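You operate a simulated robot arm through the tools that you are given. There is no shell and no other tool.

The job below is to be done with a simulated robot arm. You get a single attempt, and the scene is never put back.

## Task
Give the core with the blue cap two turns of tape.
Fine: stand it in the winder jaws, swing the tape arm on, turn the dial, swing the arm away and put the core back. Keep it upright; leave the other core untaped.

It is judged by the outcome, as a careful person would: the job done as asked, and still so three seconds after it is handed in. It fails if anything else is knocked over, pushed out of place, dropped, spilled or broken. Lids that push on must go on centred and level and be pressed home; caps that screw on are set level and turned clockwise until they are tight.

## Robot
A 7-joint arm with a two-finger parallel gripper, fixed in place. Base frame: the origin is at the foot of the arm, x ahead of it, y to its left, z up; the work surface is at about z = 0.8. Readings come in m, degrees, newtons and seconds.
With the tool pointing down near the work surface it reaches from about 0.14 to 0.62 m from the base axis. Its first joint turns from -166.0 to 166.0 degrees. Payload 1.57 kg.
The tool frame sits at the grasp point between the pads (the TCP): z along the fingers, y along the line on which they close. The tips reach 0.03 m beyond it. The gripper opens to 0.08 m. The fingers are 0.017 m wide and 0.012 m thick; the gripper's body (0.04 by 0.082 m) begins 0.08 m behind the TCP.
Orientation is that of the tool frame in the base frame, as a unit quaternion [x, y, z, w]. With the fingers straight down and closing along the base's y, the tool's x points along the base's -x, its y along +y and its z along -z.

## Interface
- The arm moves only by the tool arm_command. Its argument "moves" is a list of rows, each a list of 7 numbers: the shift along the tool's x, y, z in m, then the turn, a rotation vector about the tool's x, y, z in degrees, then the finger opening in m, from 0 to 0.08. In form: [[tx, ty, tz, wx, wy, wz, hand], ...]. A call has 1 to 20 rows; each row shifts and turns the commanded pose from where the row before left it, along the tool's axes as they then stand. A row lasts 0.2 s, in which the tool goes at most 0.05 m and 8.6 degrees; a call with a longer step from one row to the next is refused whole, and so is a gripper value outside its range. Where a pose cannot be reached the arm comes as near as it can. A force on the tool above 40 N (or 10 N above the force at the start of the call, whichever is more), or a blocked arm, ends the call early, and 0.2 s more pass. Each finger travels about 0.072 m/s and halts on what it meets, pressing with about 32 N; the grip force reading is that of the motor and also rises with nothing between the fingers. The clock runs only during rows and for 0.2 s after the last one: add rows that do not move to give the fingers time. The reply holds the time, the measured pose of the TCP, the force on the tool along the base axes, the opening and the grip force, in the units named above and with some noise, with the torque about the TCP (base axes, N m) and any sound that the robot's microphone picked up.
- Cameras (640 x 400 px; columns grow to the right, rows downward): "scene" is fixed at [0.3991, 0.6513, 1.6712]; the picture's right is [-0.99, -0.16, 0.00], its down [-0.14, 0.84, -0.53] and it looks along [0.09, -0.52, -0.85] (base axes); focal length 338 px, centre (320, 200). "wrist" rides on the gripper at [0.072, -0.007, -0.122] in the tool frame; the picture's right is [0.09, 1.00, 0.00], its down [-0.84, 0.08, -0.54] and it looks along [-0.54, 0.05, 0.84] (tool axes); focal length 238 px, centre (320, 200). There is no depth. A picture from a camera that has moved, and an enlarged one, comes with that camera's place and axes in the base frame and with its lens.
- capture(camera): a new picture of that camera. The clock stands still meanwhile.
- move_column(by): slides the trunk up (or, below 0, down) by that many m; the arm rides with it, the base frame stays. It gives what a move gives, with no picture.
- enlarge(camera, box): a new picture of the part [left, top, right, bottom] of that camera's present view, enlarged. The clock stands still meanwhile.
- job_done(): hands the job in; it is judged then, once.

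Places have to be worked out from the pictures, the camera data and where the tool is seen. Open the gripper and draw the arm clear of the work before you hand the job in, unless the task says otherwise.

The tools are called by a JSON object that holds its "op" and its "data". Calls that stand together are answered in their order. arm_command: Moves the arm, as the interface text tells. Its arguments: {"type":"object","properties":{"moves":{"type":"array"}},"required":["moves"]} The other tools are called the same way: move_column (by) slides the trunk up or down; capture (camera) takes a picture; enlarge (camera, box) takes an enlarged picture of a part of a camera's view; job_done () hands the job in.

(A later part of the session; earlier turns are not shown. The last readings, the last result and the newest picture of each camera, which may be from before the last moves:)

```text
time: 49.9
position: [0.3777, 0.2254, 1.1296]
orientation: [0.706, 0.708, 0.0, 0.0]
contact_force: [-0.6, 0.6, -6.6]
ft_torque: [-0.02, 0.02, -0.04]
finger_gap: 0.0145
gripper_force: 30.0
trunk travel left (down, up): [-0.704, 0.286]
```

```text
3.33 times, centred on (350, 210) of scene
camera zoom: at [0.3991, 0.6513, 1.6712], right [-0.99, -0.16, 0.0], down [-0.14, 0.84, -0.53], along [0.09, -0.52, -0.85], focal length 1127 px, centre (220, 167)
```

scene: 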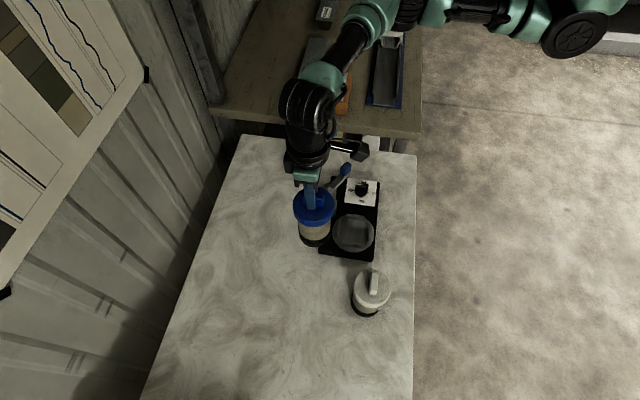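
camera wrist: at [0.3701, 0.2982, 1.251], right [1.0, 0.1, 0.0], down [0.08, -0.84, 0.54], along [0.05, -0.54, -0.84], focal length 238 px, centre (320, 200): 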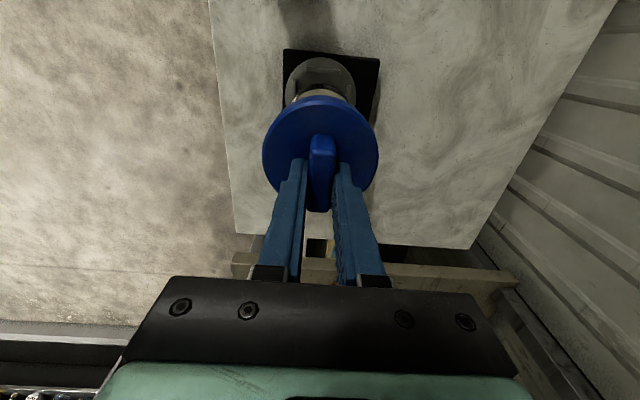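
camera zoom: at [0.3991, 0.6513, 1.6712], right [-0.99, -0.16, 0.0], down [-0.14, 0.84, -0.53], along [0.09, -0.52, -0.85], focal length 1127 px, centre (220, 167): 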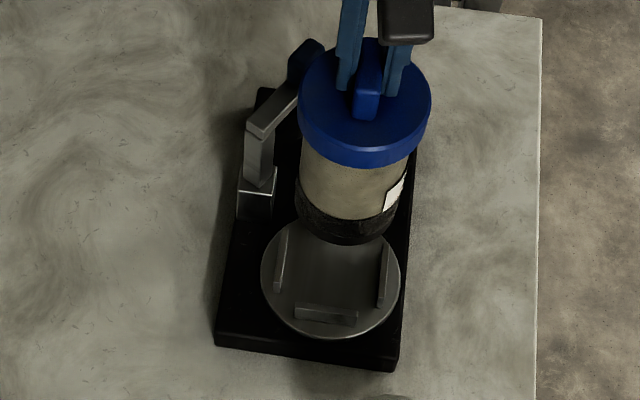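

Alignment looks good: predicted jaw centre and core axis agree to about 2 px, and the core ring (0.075 m) fits the ~0.08 m jaws. I lower to just above the jaws and look again.

{"op": "arm_command", "data": {"moves": [[0, 0, 0.02, 0, 0, 0, 0.0], [0, 0, 0.02, 0, 0, 0, 0.0], [0, 0, 0.02, 0, 0, 0, 0.0], [0, 0, 0.02, 0, 0, 0, 0.0], [0, 0, 0.005, 0, 0, 0, 0.0], [0, 0, 0, 0, 0, 0, 0.0]]}}

{"op": "enlarge", "data": {"camera": "scene", "box": [310, 170, 400, 270]}}

{"op": "enlarge", "data": {"camera": "wrist", "box": [250, 20, 390, 140]}}

```text
time: 51.3
position: [0.3767, 0.2244, 1.0428]
orientation: [0.706, 0.708, 0.001, 0.0]
contact_force: [-0.3, 0.9, -6.1]
ft_torque: [-0.03, 0.0, -0.03]
finger_gap: 0.0146
gripper_force: 30.5
trunk travel left (down, up): [-0.704, 0.286]
```

```text
4.00 times, centred on (355, 220) of scene
camera zoom: at [0.3991, 0.6513, 1.6712], right [-0.99, -0.16, 0.0], down [-0.14, 0.84, -0.53], along [0.09, -0.52, -0.85], focal length 1352 px, centre (180, 120)
```

zoom: 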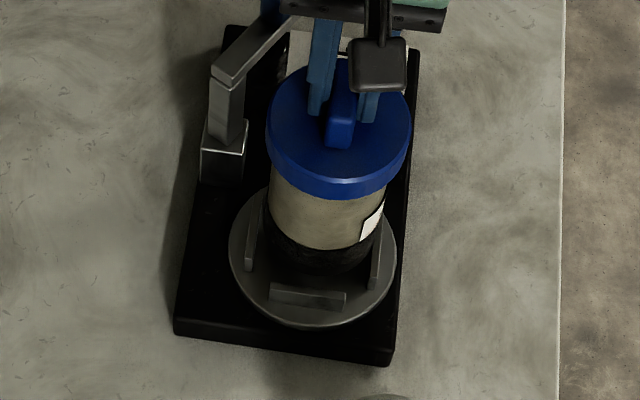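

```text
3.33 times, centred on (320, 80) of wrist
camera zoom: at [0.3694, 0.2974, 1.1651], right [1.0, 0.1, 0.0], down [0.08, -0.84, 0.54], along [0.05, -0.54, -0.84], focal length 794 px, centre (320, 600)
```

zoom: 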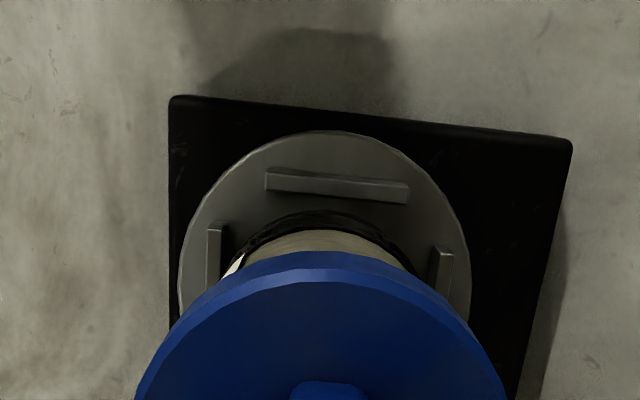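

I need the clearance more precisely before lowering in, so I zoom in on the ring against the jaws and on the other core's ring for its diameter.

{"op": "enlarge", "data": {"camera": "scene", "box": [320, 205, 384, 255]}}

{"op": "enlarge", "data": {"camera": "scene", "box": [340, 265, 404, 321]}}

{"op": "enlarge", "data": {"camera": "wrist", "box": [275, 45, 350, 105]}}

```text
8.00 times, centred on (352, 230) of scene
camera zoom: at [0.3991, 0.6513, 1.6712], right [-0.99, -0.16, 0.0], down [-0.14, 0.84, -0.53], along [0.09, -0.52, -0.85], focal length 2704 px, centre (64, -40)
```

zoom: 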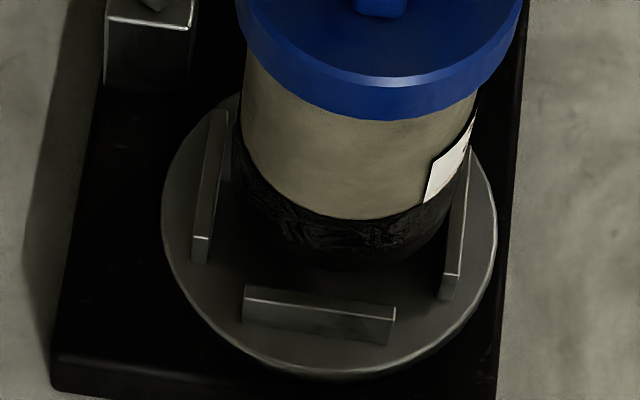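

```text
7.14 times, centred on (372, 293) of scene
camera zoom: at [0.3991, 0.6513, 1.6712], right [-0.99, -0.16, 0.0], down [-0.14, 0.84, -0.53], along [0.09, -0.52, -0.85], focal length 2414 px, centre (-51, -464)
```

zoom: 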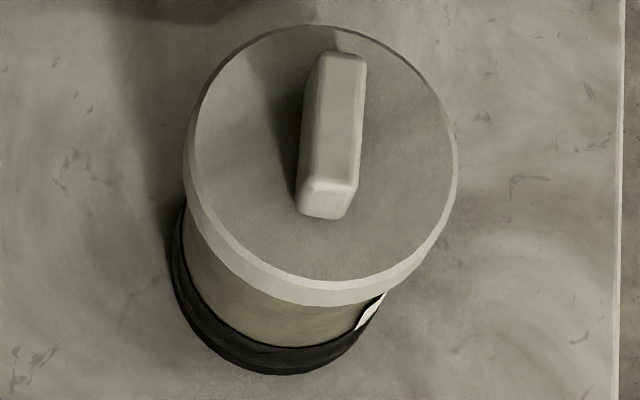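

```text
6.67 times, centred on (312, 75) of wrist
camera zoom: at [0.3694, 0.2974, 1.1651], right [1.0, 0.1, 0.0], down [0.08, -0.84, 0.54], along [0.05, -0.54, -0.84], focal length 1589 px, centre (370, 1033)
```

zoom: 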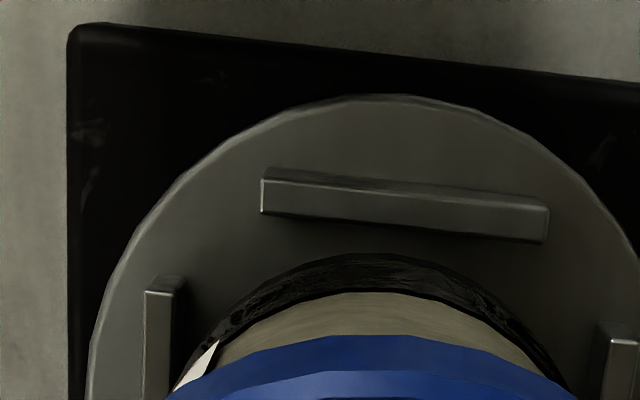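

Comparing the core and the jaws within the same images, the core sits about 2 mm too far toward −x, and y is fine. I shift +2 mm in x and lower toward the jaw tops (contact there would show at TCP z≈1.024, on the plate ≈1.009).

{"op": "arm_command", "data": {"moves": [[0, 0.002, 0, 0, 0, 0, 0.0], [0, 0, 0.005, 0, 0, 0, 0.0], [0, 0, 0.005, 0, 0, 0, 0.0], [0, 0, 0.004, 0, 0, 0, 0.0], [0, 0, 0, 0, 0, 0, 0.0]]}}

{"op": "enlarge", "data": {"camera": "scene", "box": [320, 205, 384, 255]}}

{"op": "enlarge", "data": {"camera": "wrist", "box": [275, 35, 365, 105]}}

```text
time: 52.5
position: [0.3792, 0.2248, 1.0286]
orientation: [0.706, 0.709, 0.001, 0.0]
contact_force: [0.5, -0.5, -6.8]
ft_torque: [-0.02, -0.01, -0.05]
finger_gap: 0.0143
gripper_force: 30.6
trunk travel left (down, up): [-0.704, 0.286]
```

```text
8.00 times, centred on (352, 230) of scene
camera zoom: at [0.3991, 0.6513, 1.6712], right [-0.99, -0.16, 0.0], down [-0.14, 0.84, -0.53], along [0.09, -0.52, -0.85], focal length 2704 px, centre (64, -40)
```

zoom: 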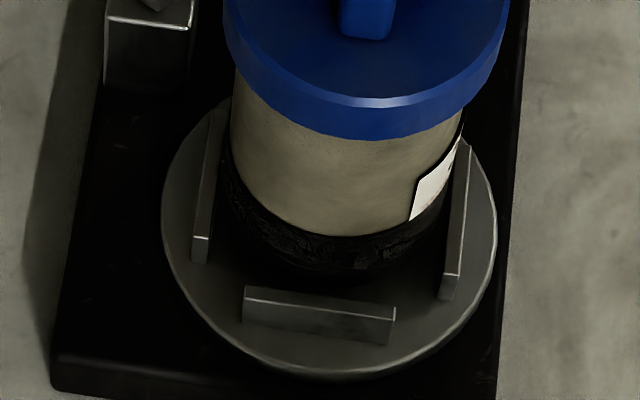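

```text
5.71 times, centred on (320, 70) of wrist
camera zoom: at [0.3723, 0.2969, 1.1512], right [1.0, 0.1, 0.0], down [0.08, -0.84, 0.54], along [0.05, -0.54, -0.84], focal length 1362 px, centre (320, 943)
```

zoom: 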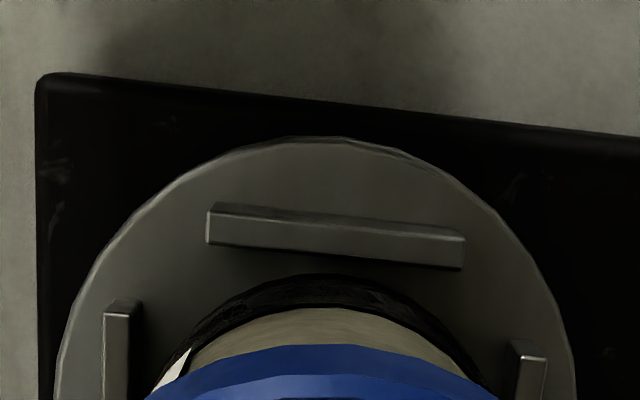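

Both cameras now agree the core is about 1.4 mm too far +x and 0.7 mm short in y. I apply that correction and lower slowly into the jaws, watching the force.

{"op": "arm_command", "data": {"moves": [[0.0007, -0.0014, 0, 0, 0, 0, 0.0], [0, 0, 0.003, 0, 0, 0, 0.0], [0, 0, 0.003, 0, 0, 0, 0.0], [0, 0, 0.003, 0, 0, 0, 0.0], [0, 0, 0, 0, 0, 0, 0.0]]}}

```text
time: 53.7
position: [0.377, 0.226, 1.0202]
orientation: [0.706, 0.708, 0.001, -0.001]
contact_force: [-0.3, -0.6, -6.1]
ft_torque: [0.0, 0.01, 0.05]
finger_gap: 0.0144
gripper_force: 30.8
trunk travel left (down, up): [-0.704, 0.286]
```

No contact yet at z=1.020, so the ring should be entering between the jaws. I continue in small steps.

{"op": "arm_command", "data": {"moves": [[0, 0, 0.003, 0, 0, 0, 0.0], [0, 0, 0.003, 0, 0, 0, 0.0], [0, 0, 0.002, 0, 0, 0, 0.0], [0, 0, 0, 0, 0, 0, 0.0]]}}

{"op": "enlarge", "data": {"camera": "scene", "box": [320, 205, 384, 255]}}

```text
time: 54.7
position: [0.377, 0.2243, 1.0126]
orientation: [0.706, 0.708, 0.0, -0.001]
contact_force: [0.3, -0.5, -6.2]
ft_torque: [-0.02, 0.01, 0.01]
finger_gap: 0.0147
gripper_force: 30.7
trunk travel left (down, up): [-0.704, 0.286]
```

```text
8.00 times, centred on (352, 230) of scene
camera zoom: at [0.3991, 0.6513, 1.6712], right [-0.99, -0.16, 0.0], down [-0.14, 0.84, -0.53], along [0.09, -0.52, -0.85], focal length 2704 px, centre (64, -40)
```

zoom: 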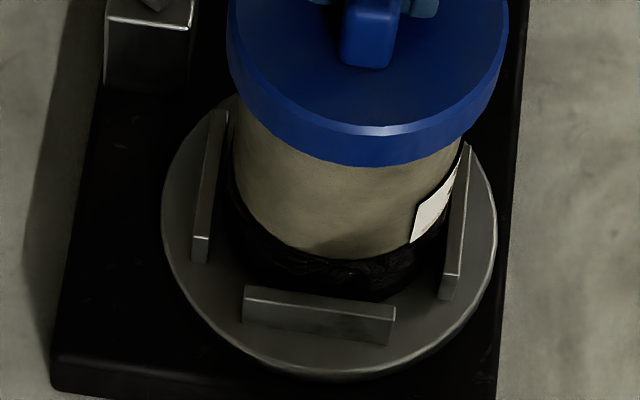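

The ring is going down between the jaws. I keep lowering in 2 mm steps until the weight is taken by the plate.

{"op": "arm_command", "data": {"moves": [[0, 0, 0.002, 0, 0, 0, 0.0], [0, 0, 0.002, 0, 0, 0, 0.0], [0, 0, 0.002, 0, 0, 0, 0.0], [0, 0, 0, 0, 0, 0, 0.0]]}}

```text
time: 55.7
position: [0.3777, 0.2258, 1.0103]
orientation: [0.706, 0.708, 0.003, 0.001]
contact_force: [0.3, -6.7, 25.0]
ft_torque: [-0.17, 0.12, 0.01]
finger_gap: 0.0146
gripper_force: 30.4
trunk travel left (down, up): [-0.704, 0.286]
```

Contact at z=1.010, matching the plate height (core bottom ≈0.841). I check the picture to make sure it is seated between the jaws, not resting on one.

{"op": "enlarge", "data": {"camera": "scene", "box": [320, 205, 384, 255]}}

{"op": "enlarge", "data": {"camera": "wrist", "box": [265, 25, 375, 105]}}

```text
8.00 times, centred on (352, 230) of scene
camera zoom: at [0.3991, 0.6513, 1.6712], right [-0.99, -0.16, 0.0], down [-0.14, 0.84, -0.53], along [0.09, -0.52, -0.85], focal length 2704 px, centre (64, -40)
```

zoom: 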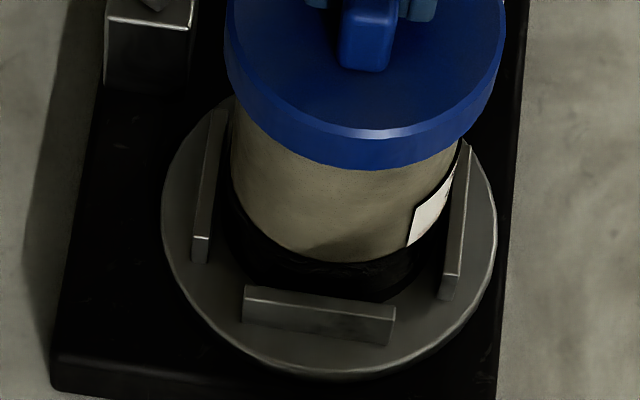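

```text
5.00 times, centred on (320, 65) of wrist
camera zoom: at [0.3702, 0.296, 1.132], right [1.0, 0.1, 0.01], down [0.08, -0.84, 0.54], along [0.06, -0.54, -0.84], focal length 1192 px, centre (320, 875)
```

zoom: 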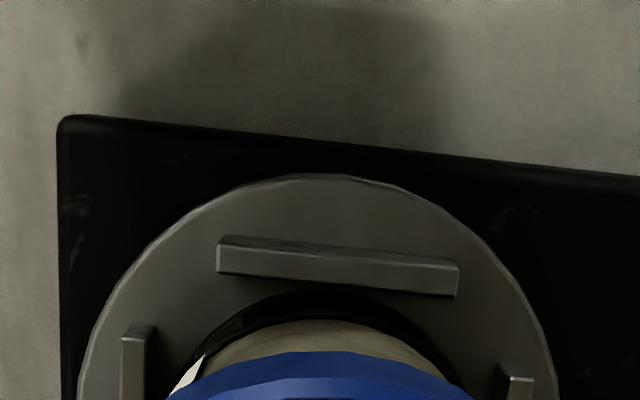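

The ring bottom at ≈0.841 is well below the jaw tops (~0.86), so it is seated on the plate. I ease the press by 3 mm and read the forces.

{"op": "arm_command", "data": {"moves": [[0, 0, -0.0025, 0, 0, 0, 0.0], [0, 0, 0, 0, 0, 0, 0.0], [0, 0, 0, 0, 0, 0, 0.0]]}}

```text
time: 56.5
position: [0.3778, 0.225, 1.0108]
orientation: [0.706, 0.708, 0.001, 0.0]
contact_force: [2.9, -1.7, 9.0]
ft_torque: [0.05, -0.16, -0.03]
finger_gap: 0.0144
gripper_force: 30.9
trunk travel left (down, up): [-0.704, 0.286]
```

It rests firmly on the plate (9 N support). I open the fingers modestly and rise straight up.

{"op": "arm_command", "data": {"moves": [[0, 0, 0, 0, 0, 0, 0.02], [0, 0, 0, 0, 0, 0, 0.03], [0, 0, 0, 0, 0, 0, 0.04], [0, 0, 0, 0, 0, 0, 0.045], [0, 0, 0, 0, 0, 0, 0.045], [0, 0, -0.01, 0, 0, 0, 0.045], [0, 0, -0.02, 0, 0, 0, 0.045], [0, 0, -0.03, 0, 0, 0, 0.045], [0, 0, -0.03, 0, 0, 0, 0.045], [0, 0, 0, 0, 0, 0, 0.045]]}}

{"op": "capture", "data": {"camera": "wrist"}}

{"op": "enlarge", "data": {"camera": "scene", "box": [310, 170, 400, 260]}}

```text
time: 58.7
position: [0.3789, 0.2229, 1.099]
orientation: [0.706, 0.708, 0.001, -0.001]
contact_force: [0.4, 1.3, 0.4]
ft_torque: [-0.02, 0.0, 0.01]
finger_gap: 0.0452
gripper_force: 0.1
trunk travel left (down, up): [-0.704, 0.286]
```

```text
taken
camera wrist: at [0.3718, 0.2953, 1.221], right [1.0, 0.1, 0.0], down [0.08, -0.84, 0.54], along [0.05, -0.54, -0.84], focal length 238 px, centre (320, 200)
```

wrist: 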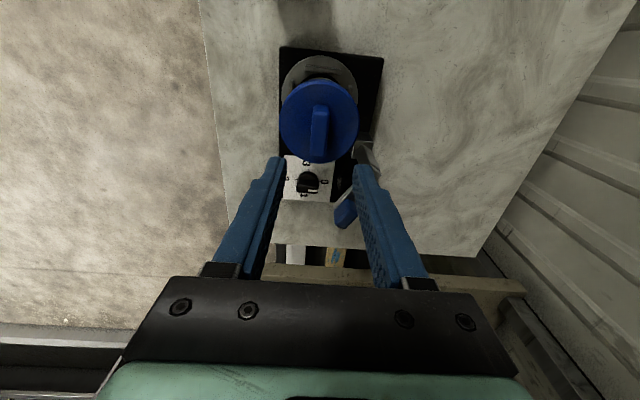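

```text
4.44 times, centred on (355, 215) of scene
camera zoom: at [0.3991, 0.6513, 1.6712], right [-0.99, -0.16, 0.0], down [-0.14, 0.84, -0.53], along [0.09, -0.52, -0.85], focal length 1502 px, centre (164, 133)
```

zoom: 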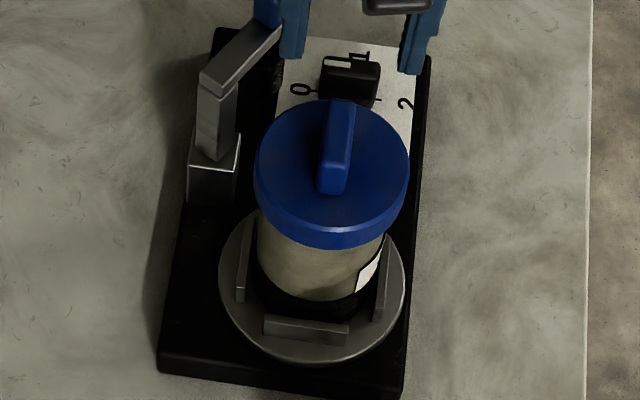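

The core stands upright in the jaws. Now I study the tape arm, its handle and roll.

{"op": "enlarge", "data": {"camera": "wrist", "box": [270, 130, 390, 250]}}

{"op": "enlarge", "data": {"camera": "scene", "box": [315, 155, 385, 215]}}

```text
3.33 times, centred on (330, 190) of wrist
camera zoom: at [0.3718, 0.2953, 1.221], right [1.0, 0.1, 0.0], down [0.08, -0.84, 0.54], along [0.05, -0.54, -0.84], focal length 794 px, centre (287, 233)
```

zoom: 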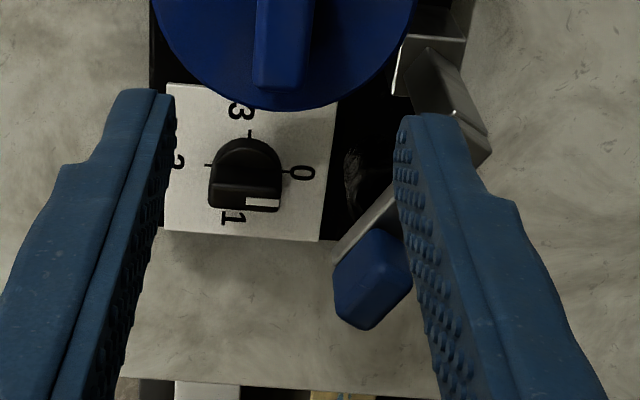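

```text
6.67 times, centred on (350, 185) of scene
camera zoom: at [0.3991, 0.6513, 1.6712], right [-0.99, -0.16, 0.0], down [-0.14, 0.84, -0.53], along [0.09, -0.52, -0.85], focal length 2253 px, centre (120, 300)
```

zoom: 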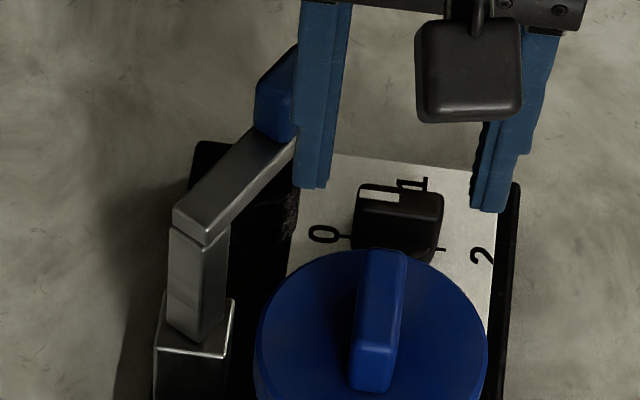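

The gripper hides the handle, so I rotate back to yaw 0 and move aside for a clearer look at the tape arm.

{"op": "arm_command", "data": {"moves": [[0, 0, 0, 0, 0, -8.2, 0.08], [0, 0, 0, 0, 0, -8.2, 0.08], [0, 0, 0, 0, 0, -8.2, 0.08], [0, 0, 0, 0, 0, -8.2, 0.08], [0, 0, 0, 0, 0, -8.2, 0.08], [0, 0, 0, 0, 0, -8.2, 0.08], [0, 0, 0, 0, 0, -8.2, 0.08], [0, 0, 0, 0, 0, -8.2, 0.08], [0, 0, 0, 0, 0, -8.2, 0.08], [0, 0, 0, 0, 0, -8.2, 0.08], [0, 0, 0, 0, 0, -8.0, 0.08], [0.02, -0.03, 0, 0, 0, 0, 0.08], [0.02, -0.03, 0, 0, 0, 0, 0.08], [0.015, -0.03, 0, 0, 0, 0, 0.08], [0, 0, 0, 0, 0, 0, 0.08]]}}

{"op": "capture", "data": {"camera": "wrist"}}

{"op": "enlarge", "data": {"camera": "scene", "box": [310, 150, 390, 220]}}

```text
time: 61.9
position: [0.3215, 0.1319, 1.1]
orientation: [-0.002, 1.0, 0.001, -0.001]
contact_force: [-0.4, -0.1, -0.2]
ft_torque: [-0.01, 0.03, 0.01]
finger_gap: 0.0799
gripper_force: 0.0
trunk travel left (down, up): [-0.704, 0.286]
```

```text
taken
camera wrist: at [0.25, 0.1265, 1.2213], right [-0.1, 1.0, 0.0], down [0.84, 0.08, 0.54], along [0.54, 0.05, -0.84], focal length 238 px, centre (320, 200)
```

wrist: 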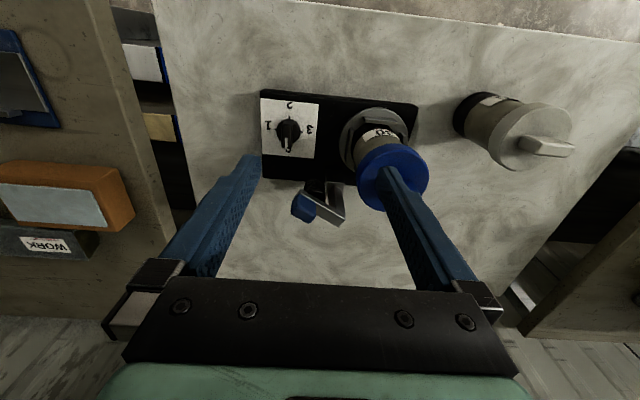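

```text
5.71 times, centred on (350, 185) of scene
camera zoom: at [0.3991, 0.6513, 1.6712], right [-0.99, -0.16, 0.0], down [-0.14, 0.84, -0.53], along [0.09, -0.52, -0.85], focal length 1931 px, centre (149, 286)
```

zoom: 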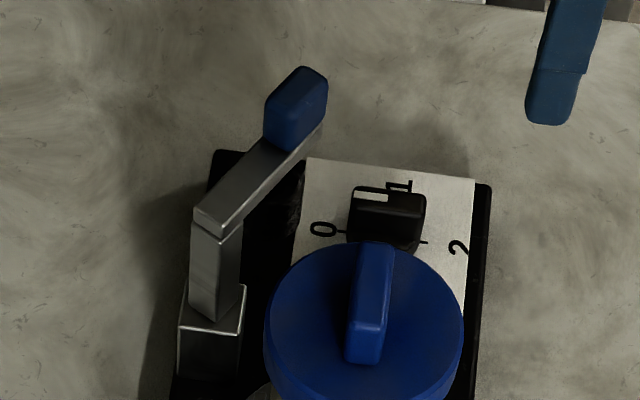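

{"op": "enlarge", "data": {"camera": "wrist", "box": [250, 80, 440, 240]}}

{"op": "enlarge", "data": {"camera": "wrist", "box": [275, 165, 365, 235]}}

```text
2.50 times, centred on (345, 160) of wrist
camera zoom: at [0.25, 0.1265, 1.2213], right [-0.1, 1.0, 0.0], down [0.84, 0.08, 0.54], along [0.54, 0.05, -0.84], focal length 596 px, centre (258, 300)
```

zoom: 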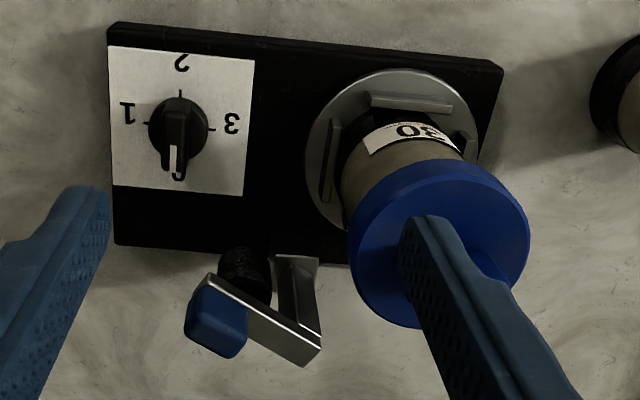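

```text
5.71 times, centred on (320, 200) of wrist
camera zoom: at [0.25, 0.1265, 1.2213], right [-0.1, 1.0, 0.0], down [0.84, 0.08, 0.54], along [0.54, 0.05, -0.84], focal length 1362 px, centre (320, 200)
```

zoom: 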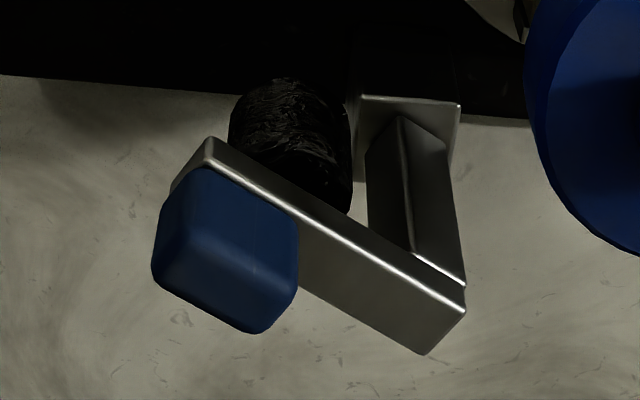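

The beam runs from the pivot (~(0.450, 0.169)) toward −118°, with the handle on its end at about (0.425, 0.122) and the roll hanging under it. I close the fingers and place them above the trailing side of the handle, ready to push it round.

{"op": "arm_command", "data": {"moves": [[-0.0329, -0.00585, 0, 0, 0, 0, 0.04], [-0.0329, -0.00585, 0, 0, 0, 0, 0.02], [-0.0329, -0.00585, 0, 0, 0, 0, 0.0], [-0.0329, -0.00585, 0, 0, 0, 0, 0.0], [0, 0, 0, 0, 0, 0, 0.0], [0, 0, 0, 0, 0, 0, 0.0]]}}

{"op": "capture", "data": {"camera": "wrist"}}

{"op": "enlarge", "data": {"camera": "scene", "box": [290, 120, 390, 220]}}

```text
time: 63.3
position: [0.4551, 0.1093, 1.0973]
orientation: [-0.002, 1.0, 0.001, -0.001]
contact_force: [0.0, -0.7, 0.4]
ft_torque: [0.02, 0.05, 0.0]
finger_gap: 0.0
gripper_force: 21.2
trunk travel left (down, up): [-0.704, 0.286]
```

```text
taken
camera wrist: at [0.3831, 0.1023, 1.2203], right [-0.1, 1.0, 0.0], down [0.84, 0.08, 0.54], along [0.54, 0.05, -0.84], focal length 238 px, centre (320, 200)
```

wrist: 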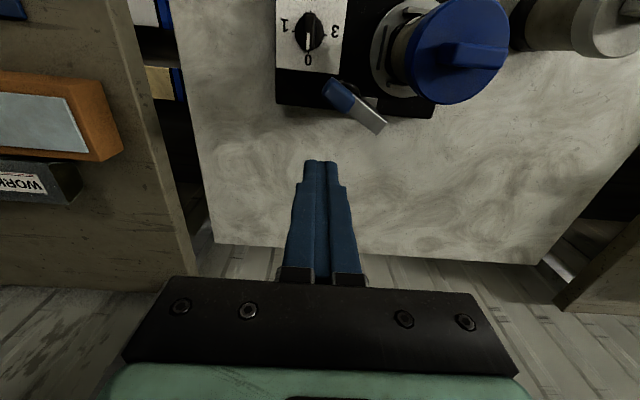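

```text
4.00 times, centred on (340, 170) of scene
camera zoom: at [0.3991, 0.6513, 1.6712], right [-0.99, -0.16, 0.0], down [-0.14, 0.84, -0.53], along [0.09, -0.52, -0.85], focal length 1352 px, centre (240, 320)
```

zoom: 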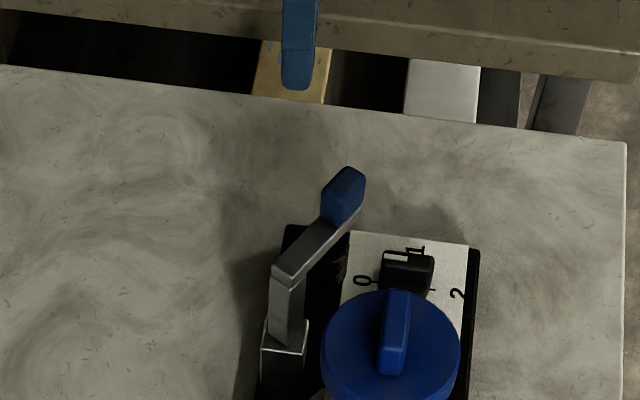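

{"op": "enlarge", "data": {"camera": "wrist", "box": [280, 60, 400, 180]}}

```text
3.33 times, centred on (340, 120) of wrist
camera zoom: at [0.3831, 0.1023, 1.2203], right [-0.1, 1.0, 0.0], down [0.84, 0.08, 0.54], along [0.54, 0.05, -0.84], focal length 794 px, centre (253, 467)
```

zoom: 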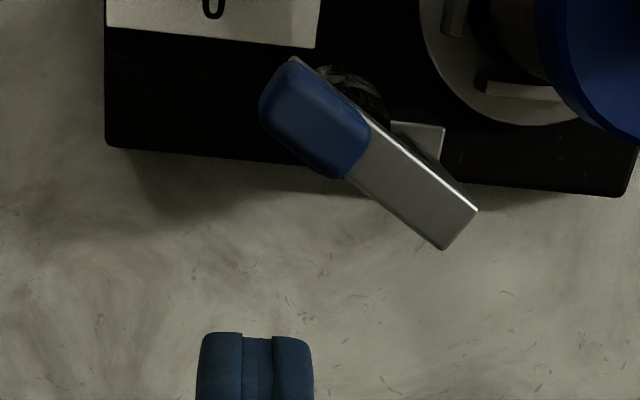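

The handle centre refines to (0.419, 0.123), pivot (0.448, 0.171), beam angle ≈ −122°. The closed fingers at (0.455, 0.109) have ~16 mm clearance behind it, so I descend until the tips are at z≈0.952, above the roll but beside the handle.

{"op": "arm_command", "data": {"moves": [[0, 0, 0.03, 0, 0, 0, 0.0], [0, 0, 0.03, 0, 0, 0, 0.0], [0, 0, 0.03, 0, 0, 0, 0.0], [0, 0, 0.024, 0, 0, 0, 0.0], [0, 0, 0, 0, 0, 0, 0.0]]}}

{"op": "capture", "data": {"camera": "wrist"}}

{"op": "enlarge", "data": {"camera": "scene", "box": [290, 120, 390, 220]}}

```text
time: 64.5
position: [0.4536, 0.113, 0.9851]
orientation: [-0.002, 1.0, 0.0, 0.0]
contact_force: [0.6, -0.3, -0.1]
ft_torque: [0.0, 0.01, -0.02]
finger_gap: 0.0002
gripper_force: 21.4
trunk travel left (down, up): [-0.704, 0.286]
```

```text
taken
camera wrist: at [0.3796, 0.1061, 1.1065], right [-0.1, 1.0, 0.0], down [0.84, 0.08, 0.54], along [0.54, 0.05, -0.84], focal length 238 px, centre (320, 200)
```

wrist: 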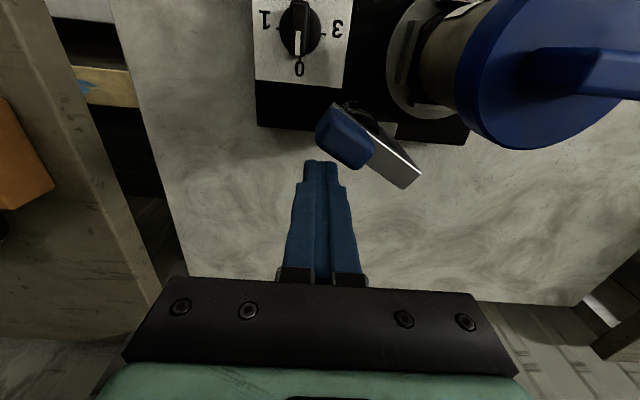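

```text
4.00 times, centred on (340, 170) of scene
camera zoom: at [0.3991, 0.6513, 1.6712], right [-0.99, -0.16, 0.0], down [-0.14, 0.84, -0.53], along [0.09, -0.52, -0.85], focal length 1352 px, centre (240, 320)
```

zoom: 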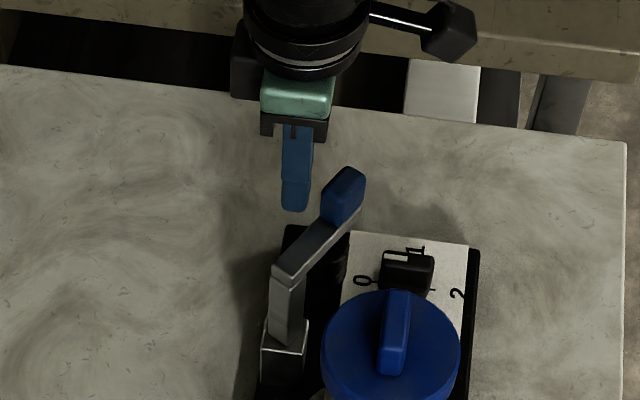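

Fingers are in place beside the handle. I push along an arc around the pivot, first a quarter of the swing, then check.

{"op": "arm_command", "data": {"moves": [[0.0077, -0.001, 0, 0, 0, 0, 0.0], [0.0081, 0.0009, 0, 0, 0, 0, 0.0], [0.008, 0.002, 0, 0, 0, 0, 0.0], [0.0077, 0.0031, 0, 0, 0, 0, 0.0], [0.0071, 0.0041, 0, 0, 0, 0, 0.0], [0, 0, 0, 0, 0, 0, 0.0]]}}

{"op": "capture", "data": {"camera": "wrist"}}

{"op": "enlarge", "data": {"camera": "scene", "box": [310, 150, 400, 240]}}

```text
time: 65.9
position: [0.4145, 0.1201, 0.9857]
orientation: [-0.002, 1.0, 0.001, 0.0]
contact_force: [-0.1, 0.7, 0.4]
ft_torque: [-0.01, -0.04, -0.02]
finger_gap: 0.0
gripper_force: 21.0
trunk travel left (down, up): [-0.704, 0.286]
```

```text
taken
camera wrist: at [0.3432, 0.1133, 1.1074], right [-0.1, 1.0, 0.0], down [0.84, 0.08, 0.54], along [0.54, 0.05, -0.84], focal length 238 px, centre (320, 200)
```

wrist: 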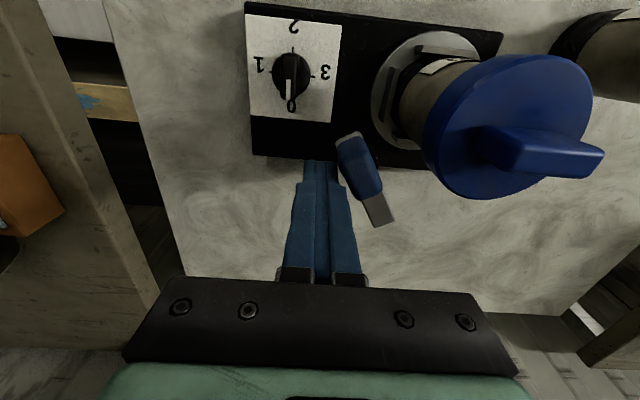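

```text
4.44 times, centred on (355, 195) of scene
camera zoom: at [0.3991, 0.6513, 1.6712], right [-0.99, -0.16, 0.0], down [-0.14, 0.84, -0.53], along [0.09, -0.52, -0.85], focal length 1502 px, centre (164, 222)
```

zoom: 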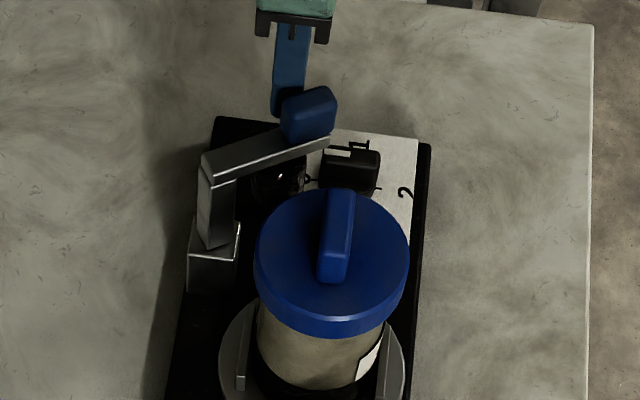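

The arm swings freely with almost no force. I continue along the arc in smaller portions.

{"op": "arm_command", "data": {"moves": [[0.0065, 0.0051, 0, 0, 0, 0, 0.0], [0.0057, 0.0059, 0, 0, 0, 0, 0.0], [0, 0, 0, 0, 0, 0, 0.0]]}}

{"op": "capture", "data": {"camera": "wrist"}}

{"op": "enlarge", "data": {"camera": "scene", "box": [310, 150, 400, 240]}}

```text
time: 66.7
position: [0.4036, 0.1311, 0.9844]
orientation: [-0.002, 1.0, 0.001, 0.0]
contact_force: [0.5, -0.1, 0.1]
ft_torque: [-0.01, 0.01, 0.02]
finger_gap: 0.0
gripper_force: 21.8
trunk travel left (down, up): [-0.704, 0.286]
```

```text
taken
camera wrist: at [0.3316, 0.1248, 1.1063], right [-0.1, 1.0, 0.0], down [0.84, 0.08, 0.54], along [0.54, 0.05, -0.84], focal length 238 px, centre (320, 200)
```

wrist: 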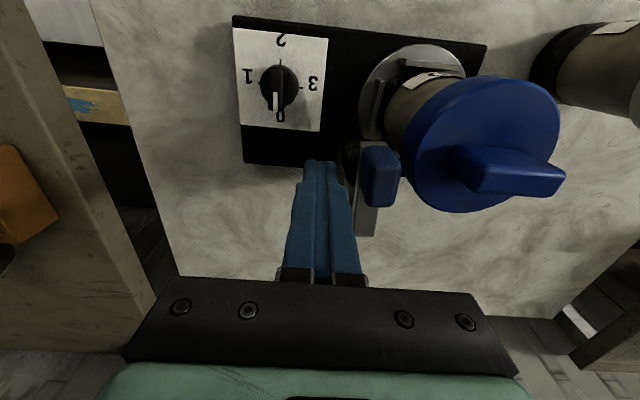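

```text
4.44 times, centred on (355, 195) of scene
camera zoom: at [0.3991, 0.6513, 1.6712], right [-0.99, -0.16, 0.0], down [-0.14, 0.84, -0.53], along [0.09, -0.52, -0.85], focal length 1502 px, centre (164, 222)
```

zoom: 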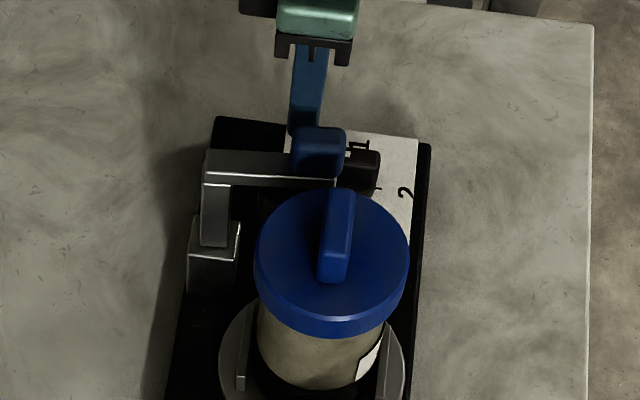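

The arm has moved ahead of my fingers to about −178°, as if it coasts or gets drawn in. I zoom in to see how close it is to the core.

{"op": "enlarge", "data": {"camera": "wrist", "box": [300, 100, 440, 240]}}

{"op": "enlarge", "data": {"camera": "scene", "box": [330, 175, 380, 215]}}

```text
2.86 times, centred on (370, 170) of wrist
camera zoom: at [0.3316, 0.1248, 1.1063], right [-0.1, 1.0, 0.0], down [0.84, 0.08, 0.54], along [0.54, 0.05, -0.84], focal length 681 px, centre (177, 286)
```

zoom: 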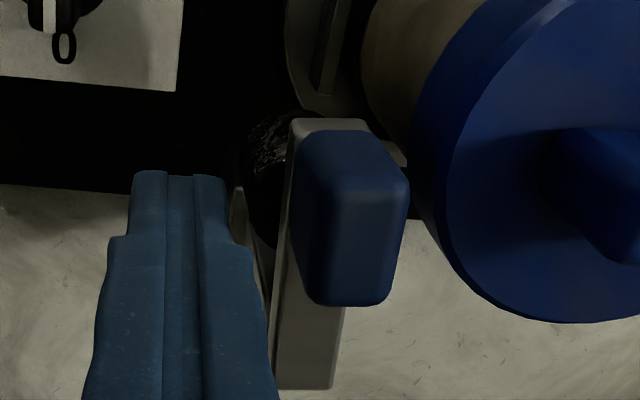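

```text
10.00 times, centred on (355, 195) of scene
camera zoom: at [0.3991, 0.6513, 1.6712], right [-0.99, -0.16, 0.0], down [-0.14, 0.84, -0.53], along [0.09, -0.52, -0.85], focal length 3380 px, centre (-30, 250)
```

zoom: 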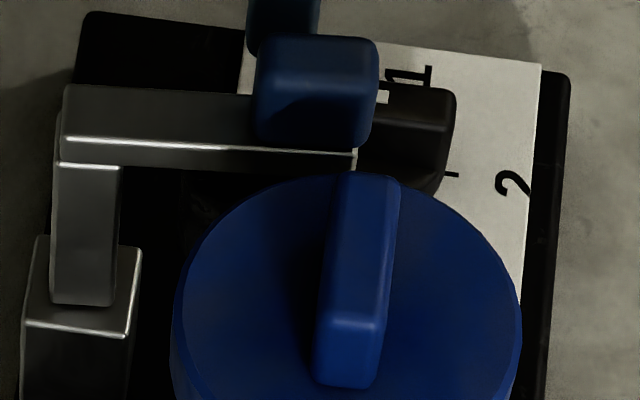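

There is still a gap of ~2 cm between fingers and beam, and between the handle and the cap. I advance the fingers to about contact and look again.

{"op": "arm_command", "data": {"moves": [[0.0048, 0.0066, 0, 0, 0, 0, 0.0], [0.0039, 0.0073, 0, 0, 0, 0, 0.0], [0, 0, 0, 0, 0, 0, 0.0], [0, 0, 0, 0, 0, 0, 0.0]]}}

{"op": "enlarge", "data": {"camera": "wrist", "box": [280, 80, 440, 240]}}

{"op": "enlarge", "data": {"camera": "scene", "box": [330, 170, 380, 215]}}

```text
time: 67.7
position: [0.3957, 0.1436, 0.9848]
orientation: [-0.001, 1.0, 0.0, 0.0]
contact_force: [5.1, -15.2, 1.5]
ft_torque: [0.19, 0.09, 0.06]
finger_gap: 0.0
gripper_force: 21.2
trunk travel left (down, up): [-0.704, 0.286]
```

```text
2.50 times, centred on (360, 160) of wrist
camera zoom: at [0.3245, 0.1369, 1.1062], right [-0.09, 1.0, 0.0], down [0.84, 0.08, 0.54], along [0.54, 0.05, -0.84], focal length 596 px, centre (220, 300)
```

zoom: 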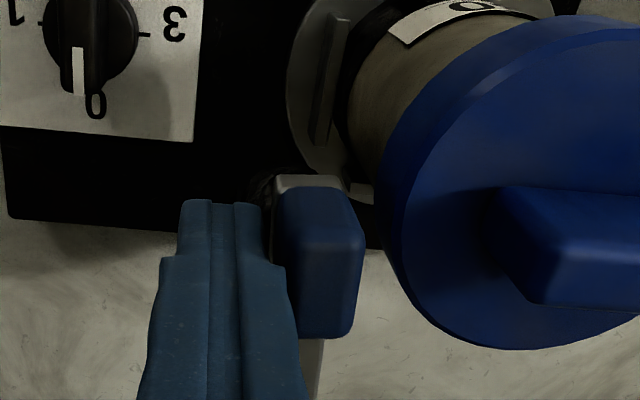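

```text
8.89 times, centred on (355, 192) of scene
camera zoom: at [0.3991, 0.6513, 1.6712], right [-0.99, -0.16, 0.0], down [-0.14, 0.84, -0.53], along [0.09, -0.52, -0.85], focal length 3004 px, centre (9, 267)
```

zoom: 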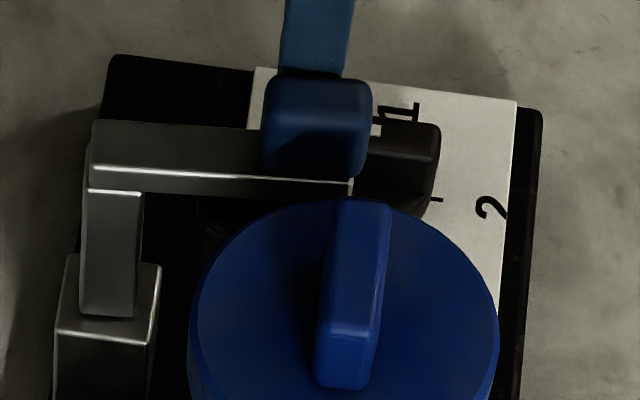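

The handle resists with 15 N and has not moved between pictures, so the tape arm is at its stop against the core side (swung on). I back the fingers off a little and rise, then verify that it stays on.

{"op": "arm_command", "data": {"moves": [[0.002, -0.006, 0, 0, 0, 0, 0.0], [0.002, -0.006, 0, 0, 0, 0, 0.0], [0, 0, -0.025, 0, 0, 0, 0.0], [0, 0, -0.03, 0, 0, 0, 0.0], [0, 0, -0.03, 0, 0, 0, 0.0], [0, 0, -0.03, 0, 0, 0, 0.0], [0, 0, 0, 0, 0, 0, 0.0]]}}

{"op": "capture", "data": {"camera": "wrist"}}

{"op": "enlarge", "data": {"camera": "scene", "box": [325, 170, 385, 220]}}

```text
time: 69.3
position: [0.3923, 0.1335, 1.1011]
orientation: [-0.002, 1.0, 0.0, 0.0]
contact_force: [0.6, 0.1, 0.2]
ft_torque: [-0.04, -0.02, -0.01]
finger_gap: 0.0
gripper_force: 20.9
trunk travel left (down, up): [-0.704, 0.286]
```

```text
taken
camera wrist: at [0.321, 0.1267, 1.2227], right [-0.1, 1.0, 0.0], down [0.84, 0.08, 0.54], along [0.54, 0.05, -0.84], focal length 238 px, centre (320, 200)
```

wrist: 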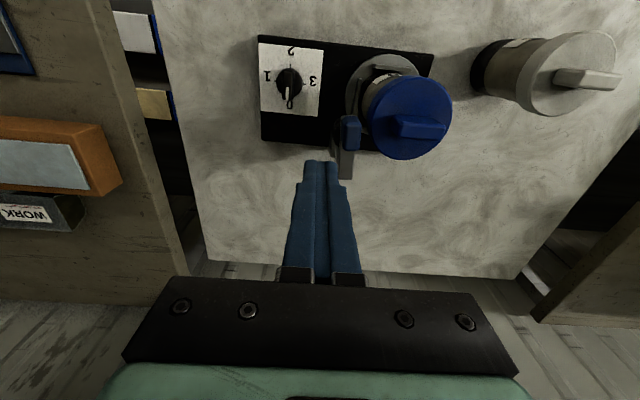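

```text
8.00 times, centred on (355, 195) of scene
camera zoom: at [0.3991, 0.6513, 1.6712], right [-0.99, -0.16, 0.0], down [-0.14, 0.84, -0.53], along [0.09, -0.52, -0.85], focal length 2704 px, centre (40, 240)
```

zoom: 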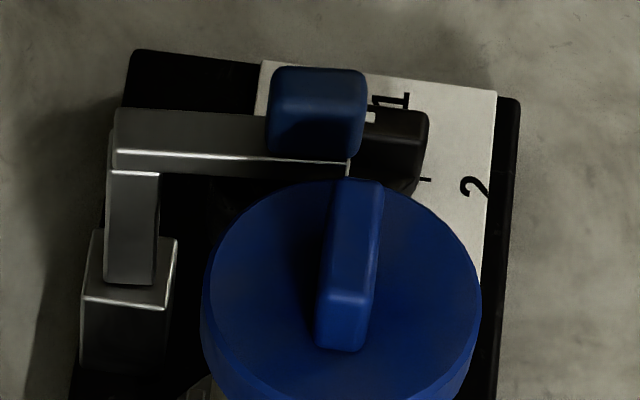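

The tape arm stays on. I check the roll against the core and the dial in a close-up before turning the dial.

{"op": "enlarge", "data": {"camera": "wrist", "box": [250, 30, 400, 180]}}

{"op": "enlarge", "data": {"camera": "wrist", "box": [250, 40, 330, 120]}}

```text
2.67 times, centred on (325, 105) of wrist
camera zoom: at [0.321, 0.1267, 1.2227], right [-0.1, 1.0, 0.0], down [0.84, 0.08, 0.54], along [0.54, 0.05, -0.84], focal length 636 px, centre (307, 453)
```

zoom: 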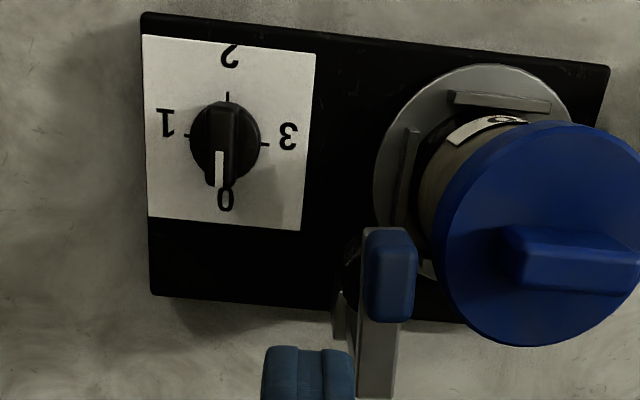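

```text
5.00 times, centred on (290, 80) of wrist
camera zoom: at [0.321, 0.1267, 1.2227], right [-0.1, 1.0, 0.0], down [0.84, 0.08, 0.54], along [0.54, 0.05, -0.84], focal length 1192 px, centre (470, 800)
```

zoom: 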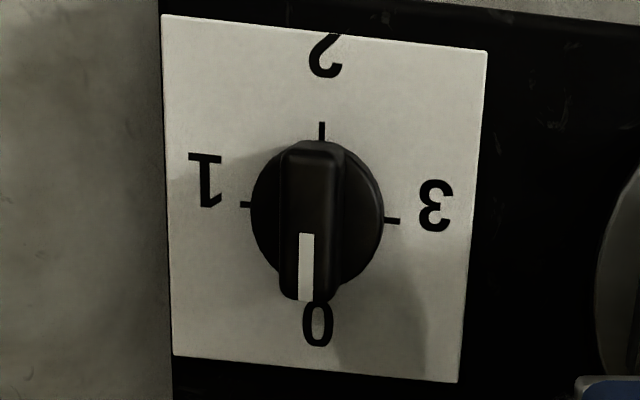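

The dial points exactly at 0 with its bar along x; its axis is near (0.368, 0.088). I move above it with fingers part-open, and first rehearse the clockwise half turn high up, to check reach and camera clearance.

{"op": "arm_command", "data": {"moves": [[0.0122, -0.0227, 0, 0, 0, 0, 0.02], [0.0121, -0.0226, 0, 0, 0, 0, 0.045], [0, 0, 0, 0, 0, 8.4, 0.045], [0, 0, 0, 0, 0, 8.4, 0.045], [0, 0, 0, 0, 0, 8.4, 0.045], [0, 0, 0, 0, 0, 8.4, 0.045], [0, 0, 0, 0, 0, 8.4, 0.045], [0, 0, 0, 0, 0, 8.4, 0.045], [0, 0, 0, 0, 0, 8.4, 0.045], [0, 0, 0, 0, 0, 8.4, 0.045], [0, 0, 0, 0, 0, 8.4, 0.045], [0, 0, 0, 0, 0, 8.4, 0.045], [0, 0, 0, 0, 0, 8.4, 0.045], [0, 0, 0, 0, 0, 8.4, 0.045], [0, 0, 0, 0, 0, 8.4, 0.045], [0, 0, 0, 0, 0, 8.4, 0.045], [0, 0, 0, 0, 0, 0, 0.045]]}}

{"op": "enlarge", "data": {"camera": "scene", "box": [300, 110, 420, 220]}}

{"op": "capture", "data": {"camera": "wrist"}}

```text
time: 72.9
position: [0.3669, 0.0878, 1.099]
orientation: [0.855, 0.519, 0.001, -0.001]
contact_force: [-0.2, 0.3, -0.5]
ft_torque: [0.01, 0.01, 0.03]
finger_gap: 0.0451
gripper_force: 0.0
trunk travel left (down, up): [-0.704, 0.286]
```

```text
3.64 times, centred on (360, 165) of scene
camera zoom: at [0.3991, 0.6513, 1.6712], right [-0.99, -0.16, 0.0], down [-0.14, 0.84, -0.53], along [0.09, -0.52, -0.85], focal length 1229 px, centre (174, 327)
```

zoom: 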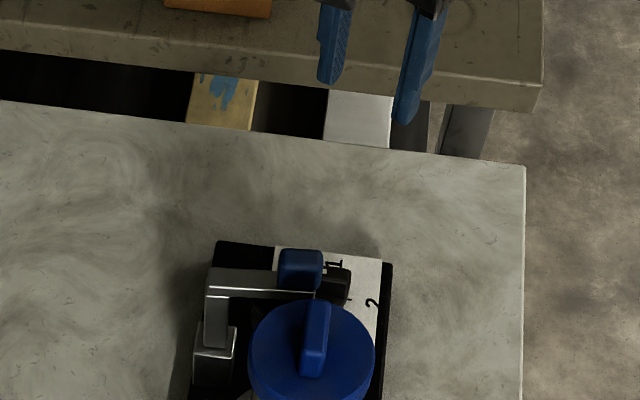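

```text
taken
camera wrist: at [0.3939, 0.1547, 1.2215], right [0.93, -0.38, 0.0], down [-0.32, -0.78, 0.54], along [-0.2, -0.5, -0.84], focal length 238 px, centre (320, 200)
```

wrist: 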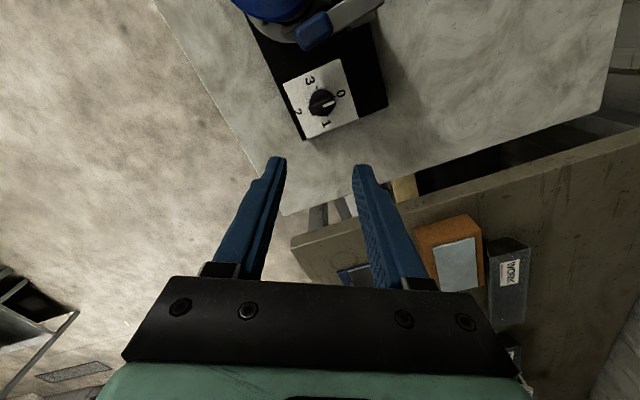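

Yaw −118° was reached easily. I continue to −180° and a bit beyond, to test the margin.

{"op": "arm_command", "data": {"moves": [[0, 0, 0, 0, 0, 8.4, 0.045], [0, 0, 0, 0, 0, 8.4, 0.045], [0, 0, 0, 0, 0, 8.4, 0.045], [0, 0, 0, 0, 0, 8.4, 0.045], [0, 0, 0, 0, 0, 8.4, 0.045], [0, 0, 0, 0, 0, 8.4, 0.045], [0, 0, 0, 0, 0, 8.4, 0.045], [0, 0, 0, 0, 0, 8.4, 0.045], [0, 0, 0, 0, 0, 8.4, 0.045], [0, 0, 0, 0, 0, 0, 0.045]]}}

{"op": "capture", "data": {"camera": "scene"}}

```text
time: 75.1
position: [0.3599, 0.0947, 1.0931]
orientation: [0.993, -0.113, -0.017, -0.015]
contact_force: [-0.5, -0.2, -0.2]
ft_torque: [0.03, 0.0, 0.0]
finger_gap: 0.045
gripper_force: 0.0
trunk travel left (down, up): [-0.704, 0.286]
```

```text
taken
```

scene: 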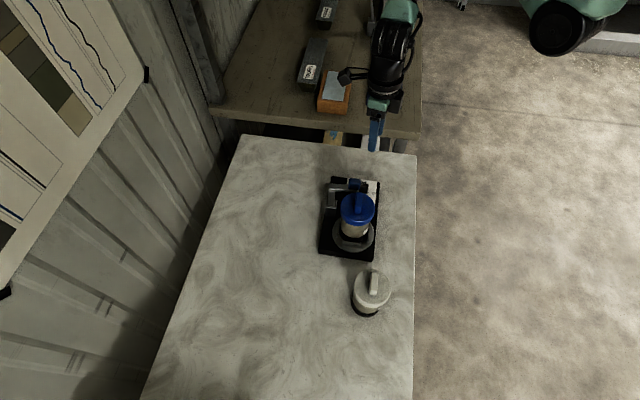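

Reached about −193° with a slight drift, so the limit is close by. I turn back to −180° and read the pose error there.

{"op": "arm_command", "data": {"moves": [[0, 0, 0, 0, 0, -6.5, 0.045], [0, 0, 0, 0, 0, -6.5, 0.045], [0, 0, 0, 0, 0, 0, 0.045]]}}

```text
time: 75.9
position: [0.3633, 0.0935, 1.0944]
orientation: [1.0, 0.006, -0.008, -0.008]
contact_force: [1.1, -0.8, 0.2]
ft_torque: [0.01, -0.03, 0.0]
finger_gap: 0.045
gripper_force: 0.0
trunk travel left (down, up): [-0.704, 0.286]
```

{"op": "arm_command", "data": {"moves": [[0, 0, 0, 0, 0, -8.0, 0.045], [0, 0, 0, 0, 0, -8.0, 0.045], [-0.0045, 0.0055, -0.005, 0, 0, 0, 0.045], [0, 0, 0, 0, 0, 0, 0.045]]}}

```text
time: 76.9
position: [0.3598, 0.0897, 1.1001]
orientation: [0.989, 0.148, -0.009, -0.009]
contact_force: [0.0, -0.2, 0.6]
ft_torque: [-0.01, 0.02, 0.03]
finger_gap: 0.045
gripper_force: 0.1
trunk travel left (down, up): [-0.704, 0.286]
```

I misjudged a sign in the tool frame there; I correct the position and the 1.5° tilt at this yaw, then go to −180° again to see whether it holds accurately.

{"op": "arm_command", "data": {"moves": [[0.0074, 0.0038, 0, -1.17, 0.864, 0, 0.045], [0, 0, 0, 0, 0, 0, 0.045], [0, 0, 0, 0, 0, 5.7, 0.045], [0, 0, 0, 0, 0, 5.7, 0.045], [0, 0, 0, 0, 0, 5.6, 0.045], [0, 0, 0, 0, 0, 0, 0.045], [0, 0, 0, 0, 0, 0, 0.045]]}}

```text
time: 78.5
position: [0.3638, 0.087, 1.0971]
orientation: [1.0, -0.008, -0.01, -0.013]
contact_force: [0.3, -0.6, -0.3]
ft_torque: [0.03, -0.03, -0.01]
finger_gap: 0.0449
gripper_force: 0.0
trunk travel left (down, up): [-0.704, 0.286]
```

At −180° there is a 4 mm / 2° error from the wrist limit, so I'll turn the dial in two strokes: 0→150° clockwise, then regrip half a turn back and finish. First I rotate back to yaw 0 up high.

{"op": "arm_command", "data": {"moves": [[0, 0, 0, 0, 0, -8.5, 0.045], [0, 0, 0, 0, 0, -8.5, 0.045], [0, 0, 0, 0, 0, -8.5, 0.045], [0, 0, 0, 0, 0, -8.5, 0.045], [0, 0, 0, 0, 0, -8.5, 0.045], [0, 0, 0, 0, 0, -8.5, 0.045], [0, 0, 0, 0, 0, -8.5, 0.045], [0, 0, 0, 0, 0, -8.5, 0.045], [0, 0, 0, 0, 0, -8.5, 0.045], [0, 0, 0, 0, 0, -8.5, 0.045], [0, 0, 0, 0, 0, -8.5, 0.045], [0, 0, 0, 0, 0, -8.5, 0.045], [0, 0, 0, 0, 0, -8.5, 0.045], [0, 0, 0, 0, 0, -8.5, 0.045], [0, 0, 0, 0, 0, -8.5, 0.045], [0, 0, 0, 0, 0, -8.5, 0.045], [0, 0, 0, 0, 0, -8.5, 0.045], [0, 0, 0, 0, 0, -8.5, 0.045], [0, 0, 0, 0, 0, -8.5, 0.045], [0, 0, 0, 0, 0, -8.5, 0.045]]}}

```text
time: 82.7
position: [0.3708, 0.0786, 1.1037]
orientation: [0.095, 0.995, -0.005, 0.01]
contact_force: [-0.2, 0.3, -0.3]
ft_torque: [0.0, -0.01, 0.01]
finger_gap: 0.0452
gripper_force: 0.2
trunk travel left (down, up): [-0.704, 0.286]
```

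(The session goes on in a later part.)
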